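You operate a simulated robot arm through the tools that you are given. There is no shell and no other tool. Be economical: measure what you need, move in short steps, check, and stop when the job is done.

You are at the controls of a simulated two-armed robot. One attempt, no reset.

Task
Paste the teal sheet on the loose board and hold the work steady while you rub it flat.
Fine: yellow brush, paste pot, felt block; tools back. Set down upright: yellow brush. A coat counts when it lies all over at full strength: go over it till it gets no stronger.

It is judged by the outcome, as a careful person would: the job done as asked, and still so three seconds after it is handed in. It fails if anything else is knocked over, pushed out of place, dropped, spilled or broken. Flat cloth is picked up by pressing the open fingertips on it (5 to 10 N) and closing them slowly along it; thin cloth reads only 2 to 8 mm in the jaws.

Robot
Two 7-joint arms with two-finger parallel grippers on one trunk, on a base that drives. Base frame: it is fixed to the floor where the robot stands at the start and does not move with it; the origin is under the middle of the robot, x ahead of it, y to its left, z up; the surface under the hand at the start is at about z = 0.9. Readings come in m, rad, newtons and seconds.
The left shoulder is at the start at [0.07, 0.163, 1.27], the right one opposite. With the tool pointing down near the work surface each hand reaches from about 0.38 to 0.88 m from the robot's upright axis, wherever it stands, measured 20 degrees to its own side. Places, roughly: felt block (8x5x4 cm) [0.6, -0.3, 0.9]. Payload 3.43 kg a hand.
Tool frame (each hand has its own): the origin (TCP) lies between the finger pads and is the grasp point; the fingertips stand 0.034 m ahead of it; z points along the fingers, y is the line along which they close. Largest opening 0.128 m; finger width 0.024, thickness 0.012; the body of the gripper, 0.048 by 0.13 m, starts 0.096 m behind the TCP.
Orientation is told as [roll, pitch, yaw] about the base's x, y, z axes, in that order, counted from this pose: with the fingers straight down and closing along the base's y, the tool's x points along the base's -x, its y along +y and its z along -z.

Tools
- The arms move only by the tool move_arm. It takes "left_deltas", "right_deltas" or both (then of equal length, played together; a hand with none holds still); each is one flat list of numbers, 7 for each row, row after row: the shift along the base's x, y, z in units of 30 mm (1.0 is 30 mm), then the turn, a rotation vector about the base's x, y, z in units of 8 degrees (1.0 is 8 degrees), then the gripper command, from -1 (shut) to 1 (fully open), values between in proportion. In form: [dx, dy, dz, ax, ay, az, gripper, dx, dy, dz, ax, ay, az, gripper, ...]. A call has 1 to 8 rows; each row shifts and turns the commanded pose from where the row before left it. A call with a number of a shift or a turn outside -1 to 1 is refused whole. A row lasts 0.2 s, in which the tool goes at most 0.05 m and 0.15 rad; a call with a longer step from one row to the next is refused whole, and so is a gripper value outside its range. Where a pose cannot be reached the arm comes as near as it can. A force on the tool above 60 N (or 10 N above the force at the start of the call, whichever is more), or a blocked arm, ends the call early, and 0.2 s more pass. Each finger travels about 0.153 m/s and halts on what it meets, pressing with about 32 N; the grip force reading is that of the motor and also rises with nothing between the fingers. The clock runs only during rows and for 0.2 s after the last one: add rows that do not move to give the fingers time. The reply holds the time, the measured pose of the TCP, the force on the tool along the base axes, the opening and the grip force, in the units named above and with some noise, with the torque about the TCP (base axes, N m) and any sound that the robot's microphone picked up.
- Cameras (640 x 400 px; columns grow to the right, rows downward): "scene" is now at [0.1364, 0.0055, 1.4962]; the picture's right is [0.03, -1.00, 0.00], its down [-0.59, -0.02, -0.81] and it looks along [0.81, 0.03, -0.59] (base axes); focal length 262 px, centre (320, 200). "left" rides on the left gripper at [0.076, 0.011, -0.16] in its tool frame; the picture's right is [-0.15, 0.99, 0.00], its down [-0.88, -0.13, -0.46] and it looks along [-0.45, -0.07, 0.89] (tool axes); focal length 234 px, centre (320, 200). "right" rides on the right gripper at [0.076, -0.011, -0.16] in its tool frame; the picture's right is [0.15, 0.99, 0.00], its down [-0.88, 0.13, -0.46] and it looks along [-0.45, 0.07, 0.89] (tool axes); focal length 234 px, centre (320, 200). There is no depth. A picture from a camera that has moved, and an enlarged one, comes with that camera's place and axes in the base frame and with its lens.
- capture(camera): a new picture of that camera. It takes no simulated time.
- raise_lower(by): slides the trunk up (or, below 0, down) by that many m; the arms and the scene camera ride with it, the base frame stays. It gives what a move gives, with no picture.
- drive_base(legs): drives the robot by 1 to 6 legs, each [ahead, left, turn to the left] in m, m and rad, along the robot's own axes; the way and the turn of a leg run together, so that a leg with both is an arc; at most 1.5 m and 3.142 rad a leg. The arms and the cameras ride along, it lands a little off, and it stops where it bumps. It gives what a move gives.
- pan_tilt(pan, tilt): turns the head with the scene camera to pan (to the left, within 1.501 rad either way) and tilt (down, from -0.506 to 1.204), counted from straight ahead of the robot. It gives what a move gives.
- close_up(camera, box): a new picture of the part [left, top, right, bottom] of that camera's present view, enlarged. It takes no simulated time.
- job_done(): hands the job in; it is judged then, once.

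Work in short steps. Places have to be worked out from the pictures, the camera data and where the tool is seen: move nearer, look again, correct. Check each grasp and each placing, and mend what went wrong. You have 120 turns and 92 pictures in all, those below and enlarged ones among them. Open the grippers and draw the arms clear of the work before you hand the job in, unless the task says otherwise; then end with one line.

The tools are called after ">>>" as name(argument=value, ...) on one line, values as JSON. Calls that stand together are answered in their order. move_arm: Moves the arms, as the interface text tells. Its arguments: {"type":"object","properties":{"left_deltas":{"type":"array","items":{"type":"number"}},"right_deltas":{"type":"array","items":{"type":"number"}}},"required":[]} The other tools are called the same way: raise_lower (by) slides the trunk up or down; drive_base (legs) drives the base; pan_tilt (pan, tilt) turns the head that bears the scene camera; capture (camera) takes a picture; close_up (camera, box) takes an enlarged picture of a part of a camera's view; job_done () hands the job in.

At the start:

```text
t: 0.0
left_position: [0.4514, 0.2587, 1.294]
left_orientation: [-0.002, 0.001, 0.0]
left_wrist_force: [-0.5, 0.4, -0.1]
left_moment: [0.02, -0.01, -0.02]
left_gripper_width: 0.128
left_grip_force: 0.1
right_position: [0.5085, -0.111, 1.2639]
right_orientation: [-0.001, 0.0, 0.001]
right_wrist_force: [-1.0, 0.1, 0.1]
right_moment: [-0.01, -0.02, 0.01]
right_gripper_width: 0.1279
right_grip_force: 0.0
trunk travel left (down, up): [-0.75, 0.19]
robot x, y, heading: [-0.0003, -0.0014, 0.005]
head pan, tilt: [0.035, 0.63]
```

scene: 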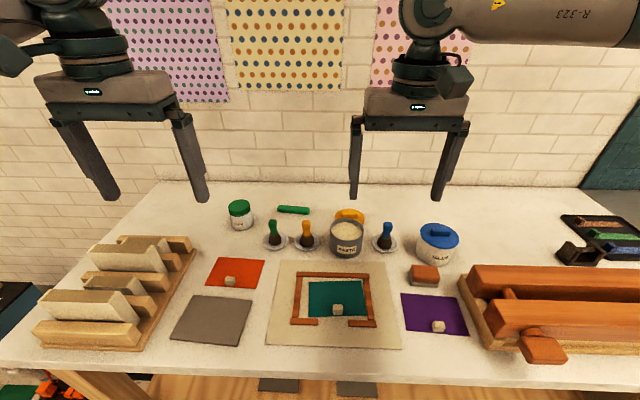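
right: 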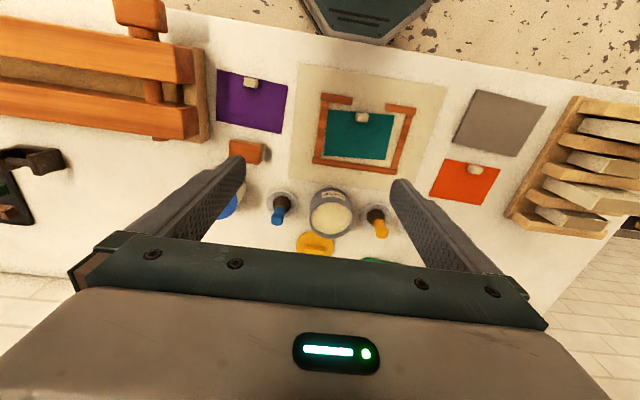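
left: 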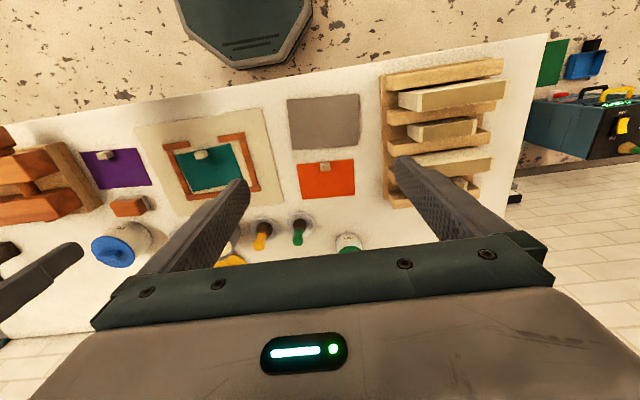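

I'll look closer at the middle of the bench to tell the things apart.

>>> close_up(camera="scene", box=[160, 190, 320, 360])

>>> close_up(camera="scene", box=[260, 190, 480, 360])

```text
2.35 times, centred on (240, 275) of scene
camera zoom: at [0.1364, 0.0055, 1.4962], right [0.03, -1.0, 0.0], down [-0.59, -0.02, -0.81], along [0.81, 0.03, -0.59], focal length 616 px, centre (508, 24)
```

zoom: 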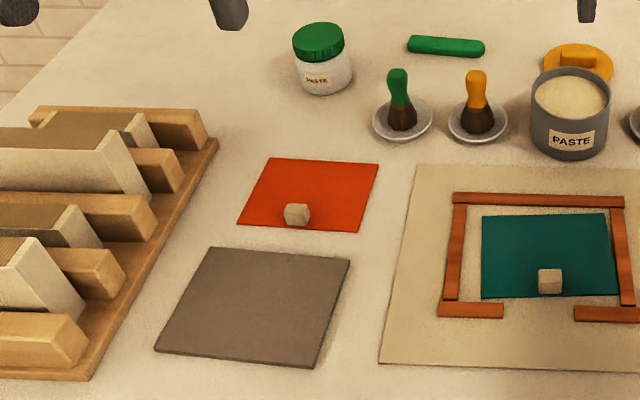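

```text
2.35 times, centred on (370, 275) of scene
camera zoom: at [0.1364, 0.0055, 1.4962], right [0.03, -1.0, 0.0], down [-0.59, -0.02, -0.81], along [0.81, 0.03, -0.59], focal length 616 px, centre (202, 24)
```

zoom: 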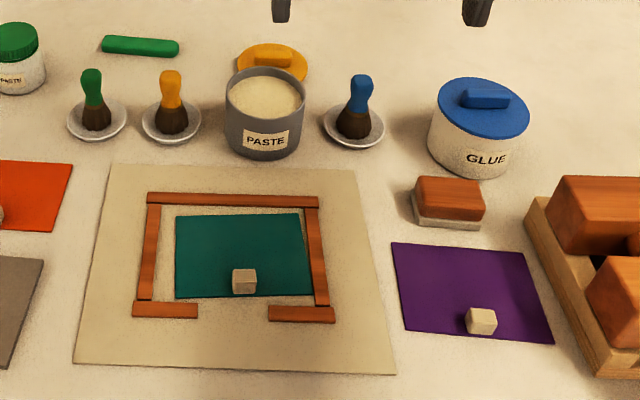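

>>> close_up(camera="scene", box=[264, 255, 404, 350])

>>> close_up(camera="scene", box=[255, 200, 405, 265])

>>> close_up(camera="scene", box=[165, 250, 275, 350])

```text
4.21 times, centred on (334, 302) of scene
camera zoom: at [0.1364, 0.0055, 1.4962], right [0.03, -1.0, 0.0], down [-0.59, -0.02, -0.81], along [0.81, 0.03, -0.59], focal length 1102 px, centre (261, -232)
```

zoom: 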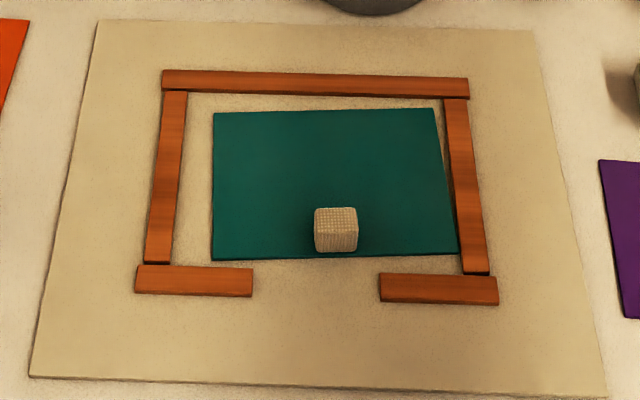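

```text
4.27 times, centred on (330, 232) of scene
camera zoom: at [0.1364, 0.0055, 1.4962], right [0.03, -1.0, 0.0], down [-0.59, -0.02, -0.81], along [0.81, 0.03, -0.59], focal length 1117 px, centre (277, 61)
```

zoom: 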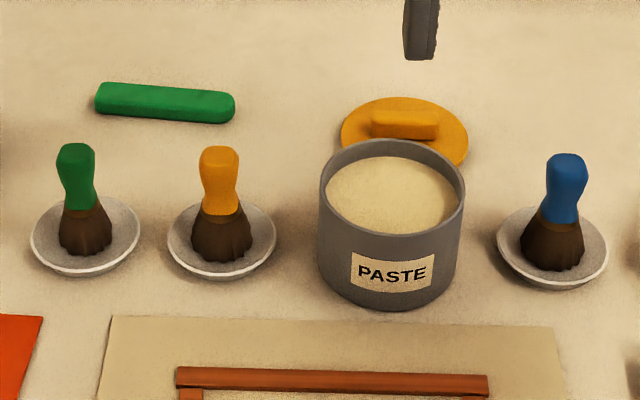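

```text
4.00 times, centred on (220, 300) of scene
camera zoom: at [0.1364, 0.0055, 1.4962], right [0.03, -1.0, 0.0], down [-0.59, -0.02, -0.81], along [0.81, 0.03, -0.59], focal length 1047 px, centre (720, -200)
```

zoom: 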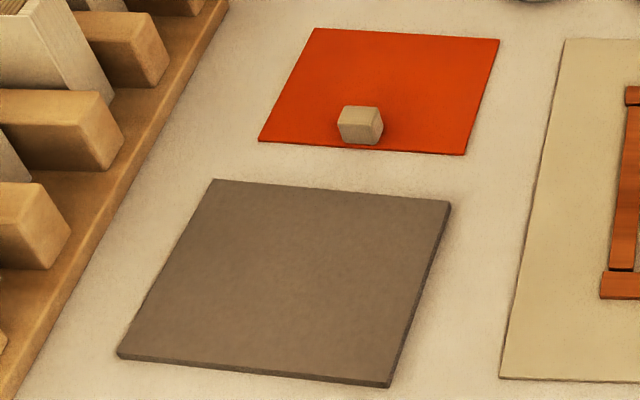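

Each sheet seems to carry a small cube near its front edge. The loose board is the grey one, about (0.47, 0.27), and the yellow brush is about (0.717, 0.068) with its top at z≈0.995. I'll bring the left hand near the brush and move the right one aside.

>>> move_arm(left_deltas=[0.98, -0.7, -0.75, 0, 0, 0, 0, 0.98, -0.7, -0.75, 0, 0, 0, 0, 0.98, -0.7, -0.75, 0, 0, 0, 0, 0.98, -0.7, -0.75, 0, 0, 0, 0, 0.98, -0.7, -0.75, 0, 0, 0, 0, 0.98, -0.7, -0.75, 0, 0, 0, 0, 0.98, -0.7, -0.75, 0, 0, 0, 0, 0.98, -0.7, -0.75, 0, 0, 0, 0], right_deltas=[0, -0.6, 0, 0, 0, 0, 1, 0, -0.6, 0, 0, 0, 0, 1, 0, -0.6, 0, 0, 0, 0, 1, 0, -0.6, 0, 0, 0, 0, 1, 0, -0.6, 0, 0, 0, 0, 1, 0, -0.6, 0, 0, 0, 0, 1, 0, -0.6, 0, 0, 0, 0, 1, 0, -0.6, 0, 0, 0, 0, 1])

>>> capture(camera="left")

>>> capture(camera="scene")

```text
t: 1.8
left_position: [0.693, 0.0892, 1.1118]
left_orientation: [0.0, 0.003, 0.0]
left_wrist_force: [1.7, -0.5, -0.7]
left_moment: [0.05, 0.03, 0.03]
left_gripper_width: 0.064
left_grip_force: 0.0
right_position: [0.5104, -0.2567, 1.2646]
right_orientation: [0.001, 0.002, 0.001]
right_wrist_force: [0.0, -0.7, 0.5]
right_moment: [0.04, 0.02, 0.03]
right_gripper_width: 0.1281
right_grip_force: 0.0
trunk travel left (down, up): [-0.75, 0.19]
robot x, y, heading: [-0.001, 0.0034, 0.002]
head pan, tilt: [0.035, 0.63]
```

```text
83 pictures are left
camera left: at [0.6181, 0.0996, 1.2712], right [0.15, 0.99, 0.0], down [0.88, -0.13, 0.45], along [0.45, -0.07, -0.89], focal length 234 px, centre (320, 200)
```

left: 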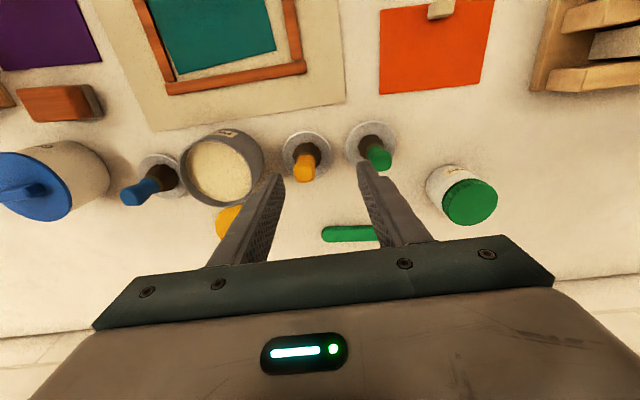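

```text
82 pictures are left
camera scene: at [0.1381, 0.0025, 1.496], right [0.03, -1.0, 0.0], down [-0.59, -0.02, -0.81], along [0.81, 0.03, -0.59], focal length 262 px, centre (320, 200)
```

scene: 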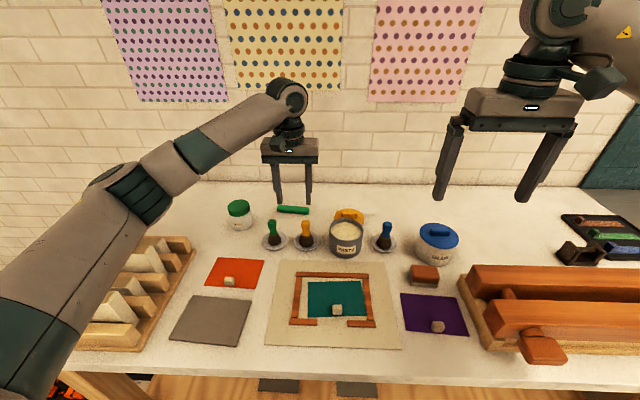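

The brush top works out near (0.717, 0.062) and its dish near (0.71, 0.063). I'll move closer above it and check the alignment.

>>> move_arm(left_deltas=[0.35, -0.43, -0.87, 0, 0, 0, -0.1, 0.35, -0.43, -0.87, 0, 0, 0, -0.1, 0, 0, 0, 0, 0, 0, -0.1])

>>> close_up(camera="left", box=[180, 60, 460, 235])

>>> close_up(camera="scene", box=[240, 150, 400, 265])

```text
t: 2.6
left_position: [0.709, 0.067, 1.0616]
left_orientation: [-0.001, 0.0, 0.0]
left_wrist_force: [-1.0, 0.2, -0.4]
left_moment: [-0.06, -0.01, 0.0]
left_gripper_width: 0.0578
left_grip_force: 0.1
right_position: [0.5098, -0.2534, 1.2661]
right_orientation: [0.001, 0.002, 0.0]
right_wrist_force: [-0.9, 0.1, 0.6]
right_moment: [-0.03, -0.02, 0.02]
right_gripper_width: 0.1277
right_grip_force: 0.0
trunk travel left (down, up): [-0.75, 0.19]
robot x, y, heading: [0.0022, 0.0008, 0.002]
head pan, tilt: [0.035, 0.63]
```

```text
2.29 times, centred on (320, 148) of left
camera zoom: at [0.6334, 0.0788, 1.221], right [0.15, 0.99, 0.0], down [0.88, -0.13, 0.46], along [0.45, -0.07, -0.89], focal length 535 px, centre (320, 320)
```

zoom: 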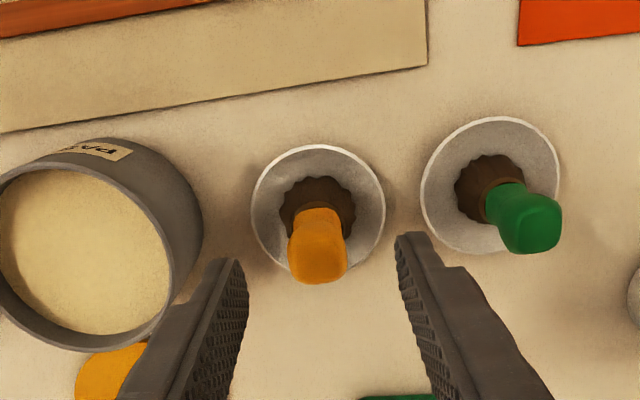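

```text
3.48 times, centred on (320, 208) of scene
camera zoom: at [0.1353, 0.0066, 1.4963], right [0.03, -1.0, 0.0], down [-0.59, -0.02, -0.81], along [0.81, 0.03, -0.59], focal length 911 px, centre (320, 174)
```

zoom: 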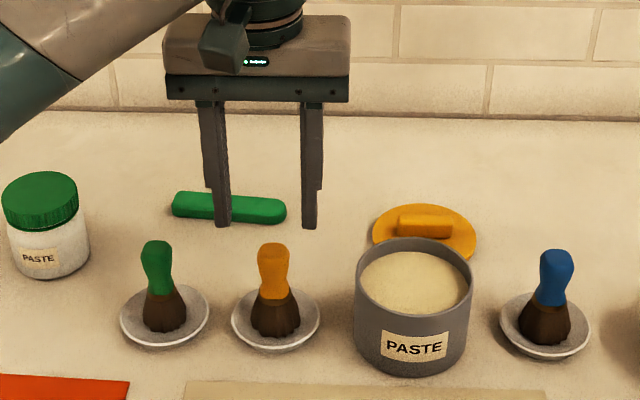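

Brush axis is at about (0.719, 0.064), and the fingers straddle it with clearance to the pot and the green brush. I'll go down over the handle and close.

>>> move_arm(left_deltas=[0.33, -0.1, -0.6, 0, 0, 0, -0.1, 0, 0, -0.8, 0, 0, 0, -0.1, 0, 0, -0.8, 0, 0, 0, -0.1, 0, 0, -0.75, 0, 0, 0, -0.1, 0, 0, 0, 0, 0, 0, -0.1, 0, 0, 0, 0, 0, 0, -1, 0, 0, 0, 0, 0, 0, -1, 0, 0, 0, 0, 0, 0, -1])

>>> close_up(camera="scene", box=[240, 150, 400, 265])

```text
t: 4.4
left_position: [0.7182, 0.0612, 0.974]
left_orientation: [0.001, 0.001, 0.0]
left_wrist_force: [-1.2, -0.2, 0.9]
left_moment: [0.01, 0.0, 0.03]
left_gripper_width: 0.0407
left_grip_force: 32.2
right_position: [0.5101, -0.2552, 1.2651]
right_orientation: [-0.001, 0.0, -0.002]
right_wrist_force: [0.5, 0.0, 0.4]
right_moment: [-0.01, -0.02, 0.0]
right_gripper_width: 0.1279
right_grip_force: 0.0
trunk travel left (down, up): [-0.75, 0.19]
robot x, y, heading: [0.0042, -0.0017, 0.003]
head pan, tilt: [0.035, 0.63]
```

```text
3.48 times, centred on (320, 208) of scene
camera zoom: at [0.1364, 0.0054, 1.4962], right [0.03, -1.0, 0.0], down [-0.59, -0.02, -0.81], along [0.81, 0.03, -0.59], focal length 911 px, centre (320, 174)
```

zoom: 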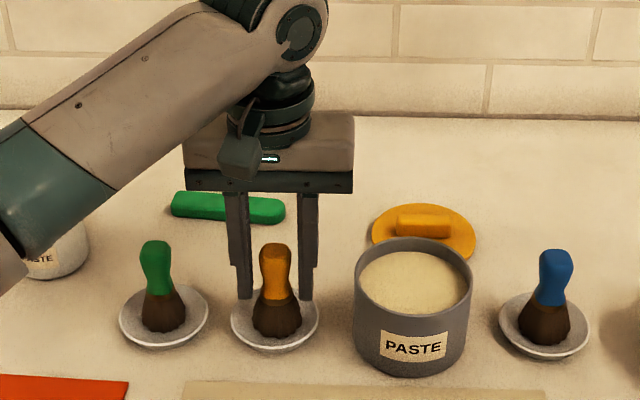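

The opening halted at 41 mm, wider than the handle (~28 mm), so the tips are probably on the bristle collar. I'll open, rise 18 mm and grip again.

>>> move_arm(left_deltas=[0, 0, 0, 0, 0, 0, -0.1, 0, 0, 0.6, 0, 0, 0, -0.1, 0, 0, 0, 0, 0, 0, -1, 0, 0, 0, 0, 0, 0, -1, 0, 0, 0, 0, 0, 0, -1])

>>> close_up(camera="scene", box=[270, 190, 350, 255])

```text
t: 5.6
left_position: [0.7168, 0.0606, 0.9932]
left_orientation: [0.001, -0.001, -0.001]
left_wrist_force: [0.8, -0.2, -0.3]
left_moment: [-0.03, -0.06, -0.02]
left_gripper_width: 0.0268
left_grip_force: 31.2
right_position: [0.51, -0.2543, 1.2654]
right_orientation: [0.001, 0.001, 0.001]
right_wrist_force: [-0.9, -0.8, 0.1]
right_moment: [-0.02, -0.01, 0.02]
right_gripper_width: 0.1279
right_grip_force: 0.0
trunk travel left (down, up): [-0.75, 0.19]
robot x, y, heading: [-0.0027, 0.001, -0.002]
head pan, tilt: [0.035, 0.63]
```

```text
6.15 times, centred on (310, 222) of scene
camera zoom: at [0.1364, 0.0053, 1.4962], right [0.03, -1.0, 0.0], down [-0.59, -0.02, -0.81], along [0.81, 0.03, -0.59], focal length 1611 px, centre (382, 62)
```

zoom: 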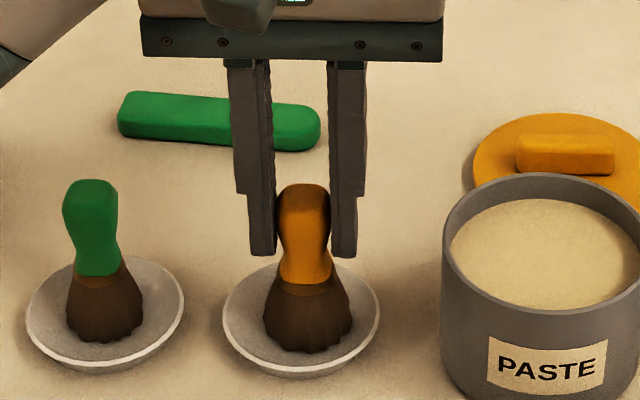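

Now the grip is on the handle at 27 mm. I'll lift the brush 90 mm and look.

>>> move_arm(left_deltas=[0, 0, 0.5, 0, 0, 0, -1, 0, 0, 0.9, 0, 0, 0, -1, 0, 0, 0.9, 0, 0, 0, -1, 0, 0, 0.9, 0, 0, 0, -1, 0, 0, 0, 0, 0, 0, -1])

>>> close_up(camera="scene", box=[250, 160, 390, 265])

>>> capture(camera="left")

```text
t: 6.8
left_position: [0.7183, 0.0606, 1.0877]
left_orientation: [0.001, 0.0, -0.001]
left_wrist_force: [0.0, -0.1, 0.1]
left_moment: [-0.01, -0.01, -0.04]
left_gripper_width: 0.0272
left_grip_force: 32.1
right_position: [0.511, -0.2552, 1.2646]
right_orientation: [0.001, 0.0, 0.0]
right_wrist_force: [0.5, -0.6, -0.8]
right_moment: [0.0, -0.01, 0.0]
right_gripper_width: 0.1282
right_grip_force: 0.1
trunk travel left (down, up): [-0.75, 0.19]
robot x, y, heading: [-0.0001, 0.0007, 0.001]
head pan, tilt: [0.035, 0.63]
```

```text
3.81 times, centred on (320, 212) of scene
camera zoom: at [0.1369, 0.0053, 1.4961], right [0.03, -1.0, 0.0], down [-0.59, -0.02, -0.81], along [0.81, 0.03, -0.59], focal length 997 px, centre (320, 152)
```

zoom: 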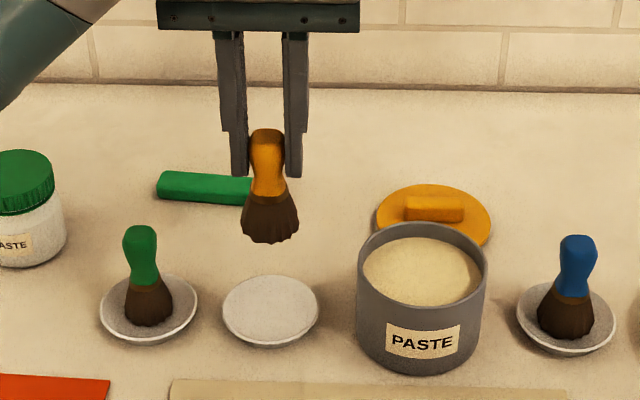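

```text
76 pictures are left
camera left: at [0.6431, 0.0731, 1.2462], right [0.15, 0.99, 0.0], down [0.88, -0.13, 0.46], along [0.45, -0.07, -0.89], focal length 234 px, centre (320, 200)
```

left: 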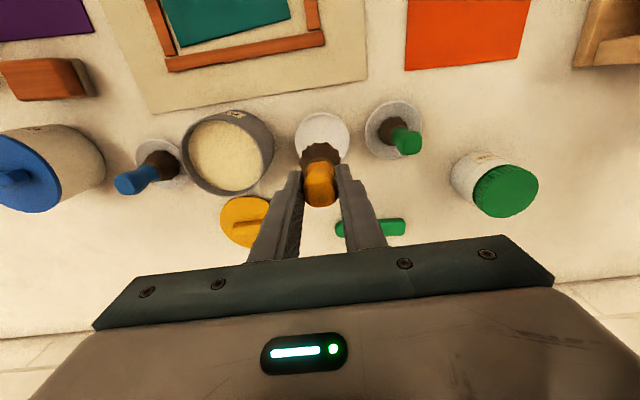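

Brush is held, with its tip about 90 mm below the TCP. Pot centre is about (0.710, -0.050) with the rim at z≈0.972, so I'll move over it and dip.

>>> move_arm(left_deltas=[-0.07, -0.92, 0.1, 0, 0, 0, -1, -0.07, -0.92, 0, 0, 0, 0, -1, -0.07, -0.92, 0, 0, 0, 0, -1, -0.07, -0.92, 0, 0, 0, 0, -1, 0, 0, 0, 0, 0, 0, -1, 0, 0, -0.7, 0, 0, 0, -1, 0, 0, -0.7, 0, 0, 0, -1, 0, 0, -0.6, 0, 0, 0, -1])

>>> close_up(camera="scene", box=[290, 170, 410, 260])

```text
t: 8.6
left_position: [0.7072, -0.0473, 1.0382]
left_orientation: [-0.006, -0.008, -0.001]
left_wrist_force: [2.1, 0.6, 39.7]
left_moment: [0.06, 0.05, 0.04]
left_gripper_width: 0.0275
left_grip_force: 32.0
right_position: [0.507, -0.2538, 1.267]
right_orientation: [-0.001, -0.004, 0.001]
right_wrist_force: [0.8, 0.2, 0.6]
right_moment: [0.01, 0.04, 0.0]
right_gripper_width: 0.1279
right_grip_force: 0.0
trunk travel left (down, up): [-0.75, 0.19]
robot x, y, heading: [0.0002, 0.001, 0.0]
head pan, tilt: [0.035, 0.63]
```

```text
4.44 times, centred on (350, 215) of scene
camera zoom: at [0.1317, 0.0063, 1.4974], right [0.03, -1.0, 0.0], down [-0.59, -0.02, -0.81], along [0.81, 0.03, -0.59], focal length 1164 px, centre (187, 133)
```

zoom: 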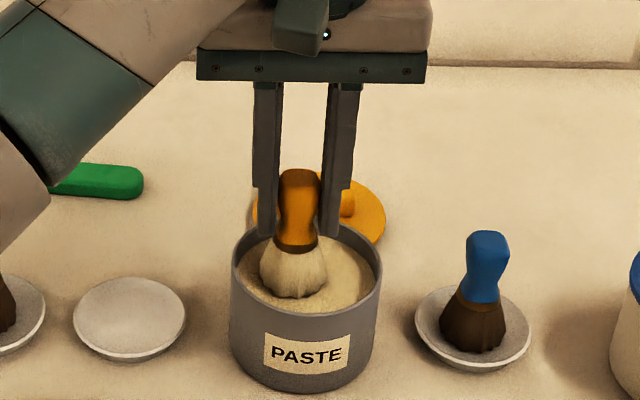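

The bristles are loaded with paste, with a firm press of 40 N on the surface. I'll lift out and travel toward the grey board.

>>> move_arm(left_deltas=[0, 0, 0.95, 0, 0, 0, -1, 0, 0, 0.95, 0, 0, 0, -1, -0.3, 0.5, 0.4, 0, 0, 0, -1, -0.76, 0.98, 0, 0, 0, 0, -1, -0.76, 0.98, 0, 0, 0, 0, -1, -0.76, 0.98, 0, 0, 0, 0, -1, -0.76, 0.98, 0, 0, 0, 0, -1, -0.76, 0.98, 0, 0, 0, 0, -1])

>>> move_arm(left_deltas=[-0.76, 0.98, 0, 0, 0, 0, -1, -0.76, 0.98, 0, 0, 0, 0, -1, -0.76, 0.98, 0, 0, 0, 0, -1, -0.76, 0.98, 0, 0, 0, 0, -1, -0.76, 0.98, 0, 0, 0, 0, -1, 0, 0, -0.5, 0, 0, 0, -1, 0, 0, -0.5, 0, 0, 0, -1])

>>> close_up(camera="scene", box=[140, 210, 300, 360])

>>> capture(camera="left")

```text
t: 10.4
left_position: [0.5858, 0.1157, 1.0994]
left_orientation: [-0.003, 0.001, -0.001]
left_wrist_force: [0.1, -0.4, -0.6]
left_moment: [-0.01, 0.0, 0.02]
left_gripper_width: 0.0269
left_grip_force: 31.9
right_position: [0.5094, -0.2534, 1.2657]
right_orientation: [-0.002, -0.002, 0.001]
right_wrist_force: [-0.3, 0.5, 0.6]
right_moment: [0.03, 0.0, -0.01]
right_gripper_width: 0.1278
right_grip_force: 0.0
trunk travel left (down, up): [-0.75, 0.19]
robot x, y, heading: [-0.0036, 0.0006, -0.005]
head pan, tilt: [0.035, 0.63]
```

```text
t: 12.0
left_position: [0.4743, 0.2608, 1.0698]
left_orientation: [-0.001, 0.001, 0.0]
left_wrist_force: [-0.4, -0.1, -0.3]
left_moment: [-0.05, -0.02, 0.01]
left_gripper_width: 0.0268
left_grip_force: 32.1
right_position: [0.5111, -0.2546, 1.2652]
right_orientation: [-0.001, 0.001, 0.001]
right_wrist_force: [0.2, 0.1, 0.2]
right_moment: [-0.01, 0.0, 0.02]
right_gripper_width: 0.128
right_grip_force: 0.0
trunk travel left (down, up): [-0.75, 0.19]
robot x, y, heading: [0.001, -0.0011, 0.0]
head pan, tilt: [0.035, 0.63]
```

```text
2.67 times, centred on (220, 285) of scene
camera zoom: at [0.1365, 0.006, 1.4962], right [0.03, -1.0, 0.0], down [-0.59, -0.02, -0.81], along [0.81, 0.03, -0.59], focal length 698 px, centre (587, -27)
```

zoom: 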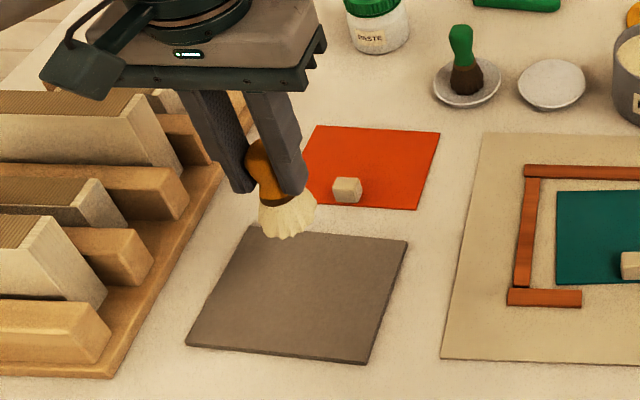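

```text
73 pictures are left
camera left: at [0.3987, 0.273, 1.2301], right [0.15, 0.99, 0.0], down [0.88, -0.13, 0.46], along [0.45, -0.07, -0.89], focal length 234 px, centre (320, 200)
```

left: 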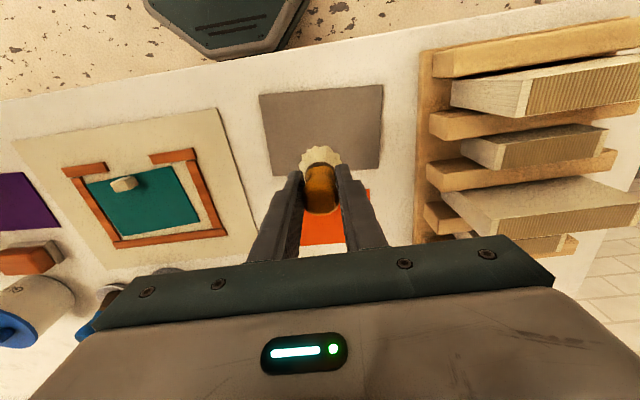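

The board spans x 0.404–0.528, y 0.19–0.348, slightly yawed, with its centre near (0.466, 0.269). I'll lower the brush toward its middle to find contact.

>>> move_arm(left_deltas=[-0.2, 0.2, -0.9, 0, 0, 0, -1, 0, 0, -0.9, 0, 0, 0, -1, 0, 0, -0.5, 0, 0, 0, -1, 0, 0, 0, 0, 0, 0, -1])

>>> close_up(camera="scene", box=[165, 240, 275, 350])

```text
t: 13.0
left_position: [0.4651, 0.2677, 1.0008]
left_orientation: [-0.002, 0.001, -0.001]
left_wrist_force: [-0.1, 0.4, -0.3]
left_moment: [-0.03, 0.02, -0.02]
left_gripper_width: 0.0274
left_grip_force: 31.8
right_position: [0.5093, -0.2541, 1.2663]
right_orientation: [-0.001, 0.0, 0.0]
right_wrist_force: [1.1, 0.5, 0.2]
right_moment: [0.0, 0.01, -0.02]
right_gripper_width: 0.1277
right_grip_force: 0.0
trunk travel left (down, up): [-0.75, 0.19]
robot x, y, heading: [0.0006, -0.0003, -0.0]
head pan, tilt: [0.035, 0.63]
```

```text
3.64 times, centred on (220, 295) of scene
camera zoom: at [0.1363, 0.0056, 1.4962], right [0.03, -1.0, 0.0], down [-0.59, -0.02, -0.81], along [0.81, 0.03, -0.59], focal length 952 px, centre (684, -146)
```

zoom: 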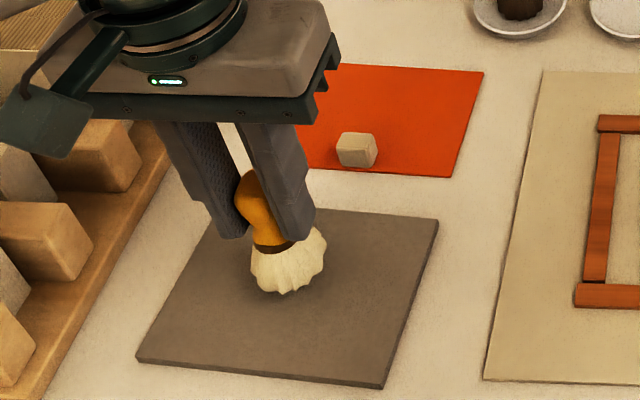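

No contact yet at 1.001; I'll lower another 8 mm in small steps.

>>> move_arm(left_deltas=[0, 0, -0.13, 0, 0, 0, -1, 0, 0, -0.13, 0, 0, 0, -1, 0, 0, 0, 0, 0, 0, -1])

```text
t: 13.8
left_position: [0.4664, 0.268, 0.9925]
left_orientation: [0.002, 0.0, 0.0]
left_wrist_force: [0.2, -0.1, -0.2]
left_moment: [0.0, -0.02, 0.0]
left_gripper_width: 0.0269
left_grip_force: 32.0
right_position: [0.5102, -0.2556, 1.2652]
right_orientation: [-0.001, 0.0, 0.0]
right_wrist_force: [-0.3, -0.3, 0.4]
right_moment: [0.03, -0.04, -0.02]
right_gripper_width: 0.1282
right_grip_force: 0.1
trunk travel left (down, up): [-0.75, 0.19]
robot x, y, heading: [0.0023, 0.0032, -0.004]
head pan, tilt: [0.035, 0.63]
```

Still free; two more small steps of 3 mm each.

>>> move_arm(left_deltas=[0, 0, -0.1, 0, 0, 0, -1, 0, 0, -0.1, 0, 0, 0, -1, 0, 0, 0, 0, 0, 0, -1])

>>> close_up(camera="scene", box=[165, 240, 275, 350])

```text
t: 14.6
left_position: [0.4668, 0.2658, 0.9883]
left_orientation: [-0.002, -0.001, 0.0]
left_wrist_force: [0.0, -0.8, 0.3]
left_moment: [-0.03, 0.03, -0.01]
left_gripper_width: 0.0269
left_grip_force: 31.8
right_position: [0.5107, -0.2554, 1.2642]
right_orientation: [0.0, 0.0, 0.0]
right_wrist_force: [1.1, 0.4, 0.4]
right_moment: [0.03, -0.01, 0.02]
right_gripper_width: 0.1282
right_grip_force: 0.1
trunk travel left (down, up): [-0.75, 0.19]
robot x, y, heading: [0.0007, -0.0025, 0.003]
head pan, tilt: [0.035, 0.63]
```

```text
3.64 times, centred on (220, 295) of scene
camera zoom: at [0.1364, 0.0055, 1.4962], right [0.03, -1.0, 0.0], down [-0.59, -0.02, -0.81], along [0.81, 0.03, -0.59], focal length 952 px, centre (684, -146)
```

zoom: 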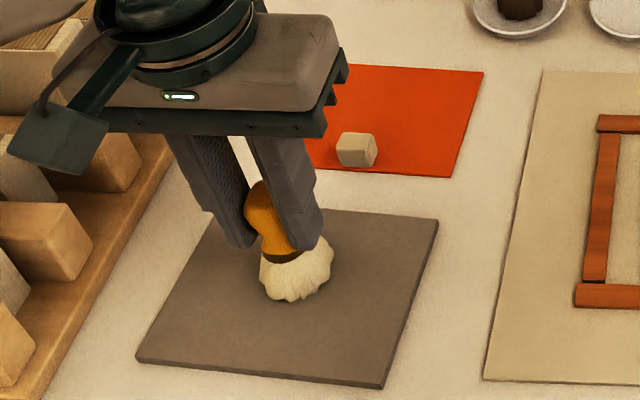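

The tip appears to be at the surface; 3 mm more.

>>> move_arm(left_deltas=[0, 0, -0.1, 0, 0, 0, -1, 0, 0, 0, 0, 0, 0, -1])

```text
t: 15.2
left_position: [0.4661, 0.2664, 0.9863]
left_orientation: [-0.001, -0.004, 0.0]
left_wrist_force: [1.4, 1.2, 24.2]
left_moment: [-0.06, -0.08, -0.02]
left_gripper_width: 0.0272
left_grip_force: 32.0
right_position: [0.5093, -0.2547, 1.2655]
right_orientation: [0.001, -0.002, -0.001]
right_wrist_force: [0.5, -0.8, -0.1]
right_moment: [-0.03, 0.06, 0.01]
right_gripper_width: 0.1278
right_grip_force: 0.1
trunk travel left (down, up): [-0.75, 0.19]
robot x, y, heading: [0.0006, 0.0044, -0.002]
head pan, tilt: [0.035, 0.63]
```

Contact at TCP z≈0.986 with 24 N. I'll ease up 1.5 mm and make a first stroke along the board's length, then see the mark and check that the board stays put.

>>> move_arm(left_deltas=[0, 0, -0.0, 0, 0, 0, -1, 0.05, 0.65, 0.04, 0, 0, 0, -1, 0.05, 0.65, 0, 0, 0, 0, -1, 0.05, 0.65, 0, 0, 0, 0, -1, -0.06, -0.8, 0, 0, 0, 0, -1, -0.06, -0.8, 0, 0, 0, 0, -1, -0.06, -0.8, 0, 0, 0, 0, -1])

>>> close_up(camera="scene", box=[165, 240, 275, 350])

```text
t: 16.8
left_position: [0.4639, 0.2554, 0.9858]
left_orientation: [0.0, -0.004, 0.002]
left_wrist_force: [0.2, 14.3, 47.6]
left_moment: [0.5, -0.06, 0.04]
left_gripper_width: 0.0271
left_grip_force: 32.5
right_position: [0.507, -0.2542, 1.266]
right_orientation: [-0.001, -0.001, 0.0]
right_wrist_force: [0.3, 0.6, 0.3]
right_moment: [-0.03, -0.02, 0.02]
right_gripper_width: 0.1283
right_grip_force: 0.1
trunk travel left (down, up): [-0.75, 0.19]
robot x, y, heading: [0.0027, -0.0015, -0.0]
head pan, tilt: [0.035, 0.63]
```

```text
3.64 times, centred on (220, 295) of scene
camera zoom: at [0.1325, 0.0052, 1.4969], right [0.04, -1.0, 0.0], down [-0.59, -0.02, -0.81], along [0.81, 0.03, -0.59], focal length 952 px, centre (684, -146)
```

zoom: 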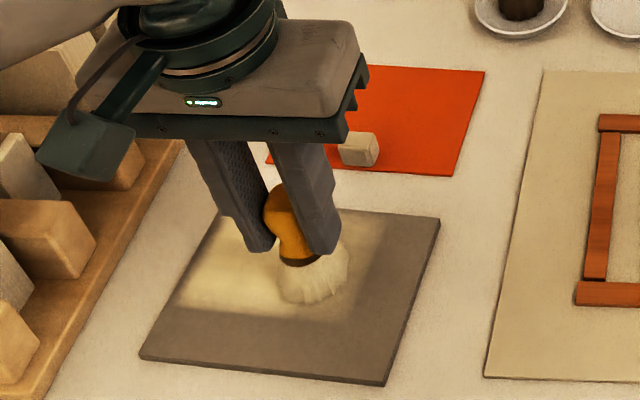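

The coat shows as a wide band and the board barely moved, but 48 N is too hard. I'll ease up 4 mm, finish this band and sweep the near band.

>>> move_arm(left_deltas=[-0.05, -0.8, 0.12, 0, 0, 0, -1, -0.05, -0.8, 0, 0, 0, 0, -1, -0.95, 0, 0, 0, 0, 0, -1, 0.06, 0.85, 0, 0, 0, 0, -1, 0.06, 0.85, 0, 0, 0, 0, -1, 0.06, 0.85, 0, 0, 0, 0, -1, 0.06, 0.85, 0, 0, 0, 0, -1, 0.06, 0.75, 0, 0, 0, 0, -1])

>>> close_up(camera="scene", box=[165, 240, 275, 350])

```text
t: 18.6
left_position: [0.4426, 0.3316, 0.9899]
left_orientation: [-0.001, 0.003, 0.0]
left_wrist_force: [0.3, -1.2, -0.4]
left_moment: [-0.02, 0.03, 0.02]
left_gripper_width: 0.027
left_grip_force: 31.3
right_position: [0.5088, -0.2537, 1.2652]
right_orientation: [0.001, -0.001, 0.001]
right_wrist_force: [-0.8, 0.4, -1.0]
right_moment: [-0.02, -0.04, 0.01]
right_gripper_width: 0.128
right_grip_force: 0.0
trunk travel left (down, up): [-0.75, 0.19]
robot x, y, heading: [-0.0015, -0.0018, -0.003]
head pan, tilt: [0.035, 0.63]
```

```text
3.64 times, centred on (220, 295) of scene
camera zoom: at [0.1357, 0.0059, 1.4962], right [0.03, -1.0, 0.0], down [-0.59, -0.02, -0.81], along [0.81, 0.03, -0.59], focal length 952 px, centre (684, -146)
```

zoom: 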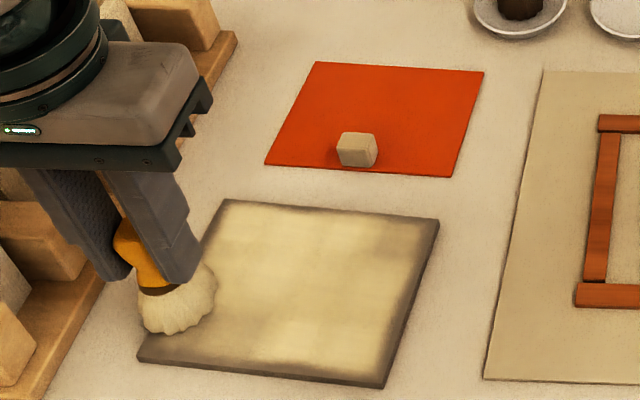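

Even very light contact leaves paste. Edges remain, so I'll run along the front edge and then up the right edge, a touch lower.

>>> move_arm(left_deltas=[-0.6, 0.1, -0.06, 0, 0, 0, -1, -0.067, -0.88, 0, 0, 0, 0, -1, -0.067, -0.88, 0, 0, 0, 0, -1, -0.067, -0.88, 0, 0, 0, 0, -1, -0.067, -0.88, 0, 0, 0, 0, -1, -0.067, -0.88, 0, 0, 0, 0, -1, 0.8, -0.06, 0, 0, 0, 0, -1, 0.8, -0.06, 0, 0, 0, 0, -1])

>>> move_arm(left_deltas=[0.8, -0.06, 0, 0, 0, 0, -1, 0.8, -0.06, 0, 0, 0, 0, -1, 0.067, 0.88, 0, 0, 0, 0, -1, 0.067, 0.88, 0, 0, 0, 0, -1, 0.067, 0.88, 0, 0, 0, 0, -1, 0.067, 0.88, 0, 0, 0, 0, -1, 0.067, 0.88, 0, 0, 0, 0, -1, -0.8, 0.06, 0, 0, 0, 0, -1])

>>> close_up(camera="scene", box=[165, 240, 275, 350])

```text
t: 20.4
left_position: [0.4624, 0.1992, 0.9867]
left_orientation: [0.001, 0.001, -0.001]
left_wrist_force: [-1.0, 1.7, 1.5]
left_moment: [0.05, 0.01, -0.02]
left_gripper_width: 0.0271
left_grip_force: 32.1
right_position: [0.5091, -0.2556, 1.2663]
right_orientation: [0.0, -0.001, -0.002]
right_wrist_force: [-0.9, -0.8, 0.1]
right_moment: [0.0, -0.01, -0.01]
right_gripper_width: 0.1279
right_grip_force: 0.0
trunk travel left (down, up): [-0.75, 0.19]
robot x, y, heading: [0.0017, 0.0034, -0.001]
head pan, tilt: [0.035, 0.63]
```

```text
t: 22.2
left_position: [0.4957, 0.3265, 0.9896]
left_orientation: [-0.002, -0.003, 0.0]
left_wrist_force: [-0.2, 0.0, -0.1]
left_moment: [0.04, -0.02, -0.02]
left_gripper_width: 0.0269
left_grip_force: 32.0
right_position: [0.5095, -0.2538, 1.2644]
right_orientation: [-0.001, 0.0, 0.0]
right_wrist_force: [-0.8, 0.9, -0.3]
right_moment: [0.0, -0.02, -0.02]
right_gripper_width: 0.1281
right_grip_force: 0.1
trunk travel left (down, up): [-0.75, 0.19]
robot x, y, heading: [0.0004, -0.0009, -0.002]
head pan, tilt: [0.035, 0.63]
```

```text
3.64 times, centred on (220, 295) of scene
camera zoom: at [0.1351, 0.0054, 1.4963], right [0.03, -1.0, 0.0], down [-0.59, -0.02, -0.81], along [0.81, 0.03, -0.59], focal length 952 px, centre (684, -146)
```

zoom: 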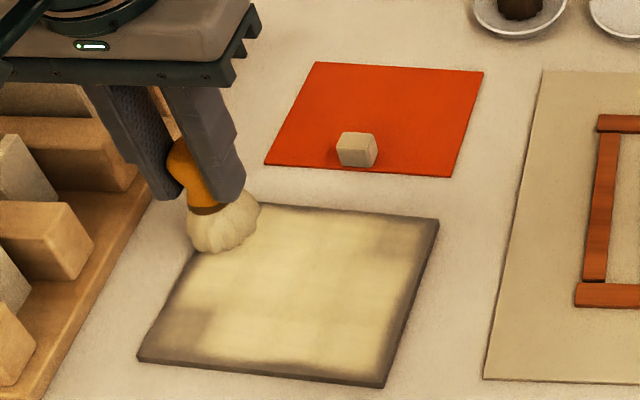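

Those last passes were mostly just above the surface. I'll lower 3 mm and sweep the left edge to the front, checking the force.

>>> move_arm(left_deltas=[0.4, 0.35, -0.1, 0, 0, 0, -1, -0.8, 0.05, 0, 0, 0, 0, -1, -0.8, 0.05, 0, 0, 0, 0, -1, -0.8, 0.05, 0, 0, 0, 0, -1, -0.8, 0.05, 0, 0, 0, 0, -1])

>>> close_up(camera="scene", box=[165, 240, 275, 350])

```text
t: 23.4
left_position: [0.4113, 0.3464, 0.9856]
left_orientation: [0.0, -0.006, -0.001]
left_wrist_force: [11.9, -0.2, 37.8]
left_moment: [-0.41, -1.27, 0.17]
left_gripper_width: 0.0268
left_grip_force: 32.7
right_position: [0.5081, -0.2564, 1.2657]
right_orientation: [0.001, -0.002, 0.0]
right_wrist_force: [-0.1, 0.1, -0.1]
right_moment: [-0.05, -0.02, 0.0]
right_gripper_width: 0.1281
right_grip_force: 0.1
trunk travel left (down, up): [-0.75, 0.19]
robot x, y, heading: [0.0018, 0.0007, -0.0]
head pan, tilt: [0.035, 0.63]
```

```text
3.64 times, centred on (220, 295) of scene
camera zoom: at [0.1343, 0.0033, 1.4967], right [0.03, -1.0, 0.0], down [-0.59, -0.02, -0.81], along [0.81, 0.03, -0.59], focal length 952 px, centre (684, -146)
```

zoom: 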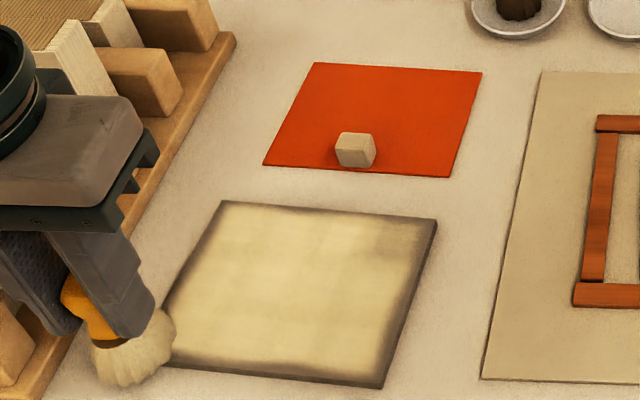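

Left edge is coated. I'll ease 1.5 mm, shift in 12 mm and sweep the front edge to the right corner and up the right edge.

>>> move_arm(left_deltas=[0.3, -0.3, 0.05, 0, 0, 0, -1, -0.067, -0.88, 0, 0, 0, 0, -1, -0.067, -0.88, 0, 0, 0, 0, -1, -0.067, -0.88, 0, 0, 0, 0, -1, -0.067, -0.88, 0, 0, 0, 0, -1, -0.067, -0.88, 0, 0, 0, 0, -1, 0.5, -0.03, 0, 0, 0, 0, -1])

>>> close_up(camera="scene", box=[165, 240, 275, 350])

```text
t: 25.0
left_position: [0.4229, 0.1994, 0.9864]
left_orientation: [-0.001, -0.001, -0.004]
left_wrist_force: [-11.7, -1.7, 27.7]
left_moment: [0.14, 0.9, 0.07]
left_gripper_width: 0.0268
left_grip_force: 32.1
right_position: [0.5066, -0.256, 1.2667]
right_orientation: [0.001, -0.002, 0.0]
right_wrist_force: [0.1, 0.2, 0.1]
right_moment: [-0.04, 0.01, -0.02]
right_gripper_width: 0.128
right_grip_force: 0.0
trunk travel left (down, up): [-0.75, 0.19]
robot x, y, heading: [-0.0012, -0.0031, 0.001]
head pan, tilt: [0.035, 0.63]
```

```text
3.64 times, centred on (220, 295) of scene
camera zoom: at [0.1315, 0.0037, 1.4965], right [0.03, -1.0, 0.0], down [-0.59, -0.02, -0.81], along [0.81, 0.03, -0.59], focal length 952 px, centre (684, -146)
```

zoom: 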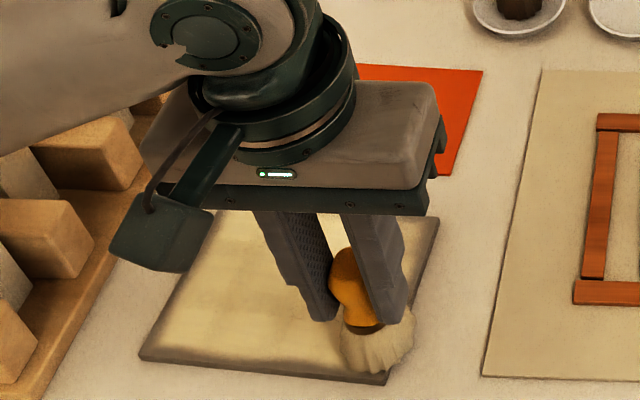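

Contact at 28 N and the board hasn't moved. I'll go up the right edge and back along the far edge.

>>> move_arm(left_deltas=[0.6, -0.15, 0.02, 0, 0, 0, -1, 0.8, -0.06, 0, 0, 0, 0, -1, 0.8, -0.06, 0, 0, 0, 0, -1, 0.6, -0.06, 0, 0, 0, 0, -1, 0.067, 0.88, 0, 0, 0, 0, -1, 0.067, 0.88, 0, 0, 0, 0, -1, 0.067, 0.88, 0, 0, 0, 0, -1, 0.067, 0.88, 0, 0, 0, 0, -1])

>>> move_arm(left_deltas=[0.067, 0.88, 0, 0, 0, 0, -1, 0.067, 0.6, 0, 0, 0, 0, -1, -0.8, 0.06, 0, 0, 0, 0, -1, -0.8, 0.06, 0, 0, 0, 0, -1, -0.9, 0.06, 0, 0, 0, 0, -1, -0.7, 0.06, 0, 0, 0, 0, -1, -0.067, -0.88, 0, 0, 0, 0, -1, -0.067, -0.88, 0, 0, 0, 0, -1])

>>> move_arm(left_deltas=[-0.067, -0.88, 0, 0, 0, 0, -1, -0.067, -0.88, 0, 0, 0, 0, -1, -0.067, -0.88, 0, 0, 0, 0, -1, -0.067, -0.5, 0, 0, 0, 0, -1, 0.5, 0, 1, 0, 0, 0, -1, 0.9, 0, 0.9, 0, 0, 0, -1, 0.9, -0.3, 0.6, 0, 0, 0, -1, 0.9, -0.9, 0.3, 0, 0, 0, -1])

>>> close_up(camera="scene", box=[165, 250, 265, 350])

```text
t: 26.8
left_position: [0.5191, 0.2965, 0.9884]
left_orientation: [-0.001, -0.001, 0.002]
left_wrist_force: [-0.7, -0.1, -0.2]
left_moment: [0.01, 0.0, -0.02]
left_gripper_width: 0.0269
left_grip_force: 31.8
right_position: [0.5102, -0.2532, 1.266]
right_orientation: [0.001, 0.0, 0.0]
right_wrist_force: [0.5, -0.1, -0.5]
right_moment: [-0.02, -0.02, -0.02]
right_gripper_width: 0.1282
right_grip_force: 0.1
trunk travel left (down, up): [-0.75, 0.19]
robot x, y, heading: [0.0019, -0.0006, -0.0]
head pan, tilt: [0.035, 0.63]
```

```text
t: 28.6
left_position: [0.426, 0.2966, 0.9868]
left_orientation: [-0.001, 0.0, 0.001]
left_wrist_force: [2.4, 0.9, 4.3]
left_moment: [0.06, -0.11, -0.01]
left_gripper_width: 0.027
left_grip_force: 31.6
right_position: [0.511, -0.2555, 1.2649]
right_orientation: [0.002, 0.0, 0.001]
right_wrist_force: [0.4, -1.0, -0.4]
right_moment: [0.01, 0.04, 0.0]
right_gripper_width: 0.128
right_grip_force: 0.1
trunk travel left (down, up): [-0.75, 0.19]
robot x, y, heading: [-0.0023, 0.0029, -0.0]
head pan, tilt: [0.035, 0.63]
```

```text
t: 30.4
left_position: [0.5151, 0.1658, 1.0713]
left_orientation: [0.002, 0.001, 0.0]
left_wrist_force: [1.0, 0.2, -0.4]
left_moment: [0.0, 0.02, 0.01]
left_gripper_width: 0.0268
left_grip_force: 32.0
right_position: [0.5111, -0.2558, 1.2652]
right_orientation: [0.002, 0.003, 0.001]
right_wrist_force: [0.2, -0.9, -0.5]
right_moment: [0.02, 0.02, 0.0]
right_gripper_width: 0.1281
right_grip_force: 0.0
trunk travel left (down, up): [-0.75, 0.19]
robot x, y, heading: [0.0025, 0.001, -0.004]
head pan, tilt: [0.035, 0.63]
```

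```text
4.00 times, centred on (215, 300) of scene
camera zoom: at [0.1378, 0.0031, 1.496], right [0.03, -1.0, 0.0], down [-0.59, -0.02, -0.81], along [0.81, 0.03, -0.59], focal length 1047 px, centre (740, -200)
```

zoom: 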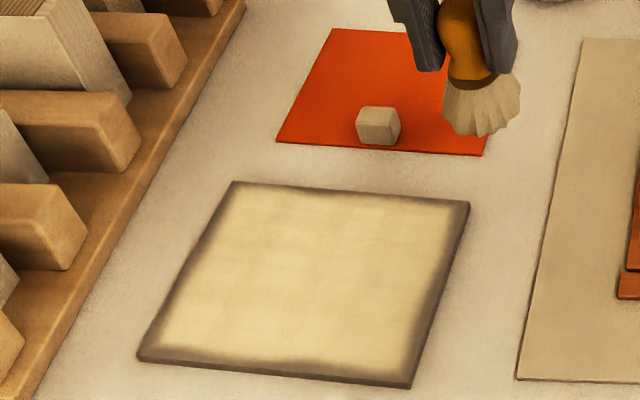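

Coverage is nearly complete, leaving a thin grey rim. I'll reload the brush and then go firmly over the rim and once more over the rest.

>>> move_arm(left_deltas=[0.8, -0.89, 0.3, 0, 0, 0, -1, 0.8, -0.89, 0.3, 0, 0, 0, -1, 0.8, -0.89, 0.3, 0, 0, 0, -1, 0.8, -0.89, 0, 0, 0, 0, -1, 0.8, -0.89, 0, 0, 0, 0, -1, 0.8, -0.89, 0, 0, 0, 0, -1, 0.8, -0.89, 0, 0, 0, 0, -1, 0.8, -0.89, 0, 0, 0, 0, -1])

>>> move_arm(left_deltas=[0, 0, -0.7, 0, 0, 0, -1, 0, 0, -0.7, 0, 0, 0, -1, 0, 0, -0.7, 0, 0, 0, -1])

>>> close_up(camera="scene", box=[290, 170, 410, 260])

```text
t: 32.2
left_position: [0.7057, -0.0481, 1.0946]
left_orientation: [0.001, 0.0, -0.002]
left_wrist_force: [-0.3, 0.4, -0.2]
left_moment: [0.04, 0.06, 0.0]
left_gripper_width: 0.027
left_grip_force: 32.2
right_position: [0.5113, -0.2574, 1.2636]
right_orientation: [0.0, -0.001, 0.001]
right_wrist_force: [0.1, -1.2, -0.1]
right_moment: [0.01, -0.01, -0.02]
right_gripper_width: 0.128
right_grip_force: 0.0
trunk travel left (down, up): [-0.75, 0.19]
robot x, y, heading: [-0.0013, 0.0006, -0.003]
head pan, tilt: [0.035, 0.63]
```

```text
t: 33.0
left_position: [0.7058, -0.0485, 1.0387]
left_orientation: [-0.006, -0.007, 0.001]
left_wrist_force: [7.2, -0.9, 21.5]
left_moment: [0.09, -0.26, -0.01]
left_gripper_width: 0.027
left_grip_force: 32.3
right_position: [0.5071, -0.2549, 1.267]
right_orientation: [0.0, -0.004, 0.001]
right_wrist_force: [-1.1, 0.1, -0.1]
right_moment: [-0.01, -0.01, 0.0]
right_gripper_width: 0.128
right_grip_force: 0.1
trunk travel left (down, up): [-0.75, 0.19]
robot x, y, heading: [-0.0027, -0.0022, 0.001]
head pan, tilt: [0.035, 0.63]
```

```text
4.44 times, centred on (350, 215) of scene
camera zoom: at [0.1326, 0.0062, 1.4972], right [0.03, -1.0, 0.0], down [-0.59, -0.02, -0.81], along [0.81, 0.03, -0.59], focal length 1164 px, centre (187, 133)
```

zoom: 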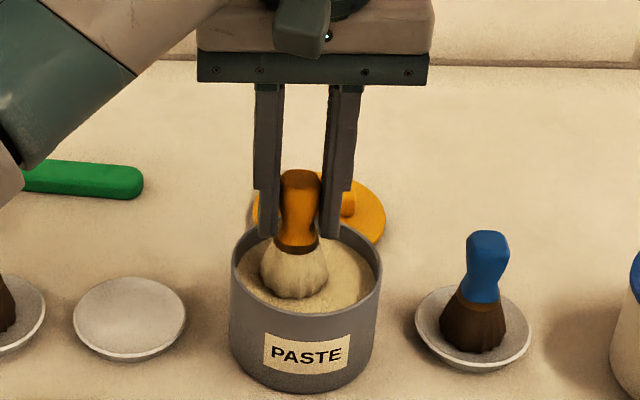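

Reloaded. I'll go back to the far right corner of the board, about (0.512, 0.195).

>>> move_arm(left_deltas=[0, 0, 0.95, 0, 0, 0, -1, 0, 0, 0.95, 0, 0, 0, -1, -0.5, 0.6, 0.5, 0, 0, 0, -1, -0.85, 1, 0, 0, 0, 0, -1, -0.85, 1, 0, 0, 0, 0, -1, -0.85, 1, 0, 0, 0, 0, -1, -0.85, 1, 0, 0, 0, 0, -1, -0.85, 1, 0, 0, 0, 0, -1])

>>> move_arm(left_deltas=[-0.85, 1, -0.5, 0, 0, 0, -1, -0.75, 1, -0.9, 0, 0, 0, -1, -0.1, 0.3, -1, 0, 0, 0, -1, 0, 0, -0.6, 0, 0, 0, -1, 0, 0, 0, 0, 0, 0, -1])

```text
t: 34.8
left_position: [0.5595, 0.1206, 1.1022]
left_orientation: [-0.002, -0.001, -0.001]
left_wrist_force: [0.2, -0.2, -0.8]
left_moment: [-0.04, 0.03, -0.02]
left_gripper_width: 0.0269
left_grip_force: 31.9
right_position: [0.5081, -0.2532, 1.2657]
right_orientation: [-0.002, -0.001, 0.001]
right_wrist_force: [-0.4, -0.1, 0.0]
right_moment: [-0.01, -0.06, 0.01]
right_gripper_width: 0.1282
right_grip_force: 0.0
trunk travel left (down, up): [-0.75, 0.19]
robot x, y, heading: [-0.001, 0.0012, 0.003]
head pan, tilt: [0.035, 0.63]
```

```text
t: 36.0
left_position: [0.5116, 0.1899, 1.0135]
left_orientation: [-0.001, -0.001, -0.001]
left_wrist_force: [0.6, 0.6, -0.5]
left_moment: [-0.01, 0.03, 0.03]
left_gripper_width: 0.027
left_grip_force: 32.2
right_position: [0.5101, -0.2542, 1.2652]
right_orientation: [0.0, -0.001, -0.001]
right_wrist_force: [0.7, 0.2, 0.4]
right_moment: [0.0, 0.02, 0.0]
right_gripper_width: 0.128
right_grip_force: 0.0
trunk travel left (down, up): [-0.75, 0.19]
robot x, y, heading: [-0.0015, 0.0025, -0.001]
head pan, tilt: [0.035, 0.63]
```

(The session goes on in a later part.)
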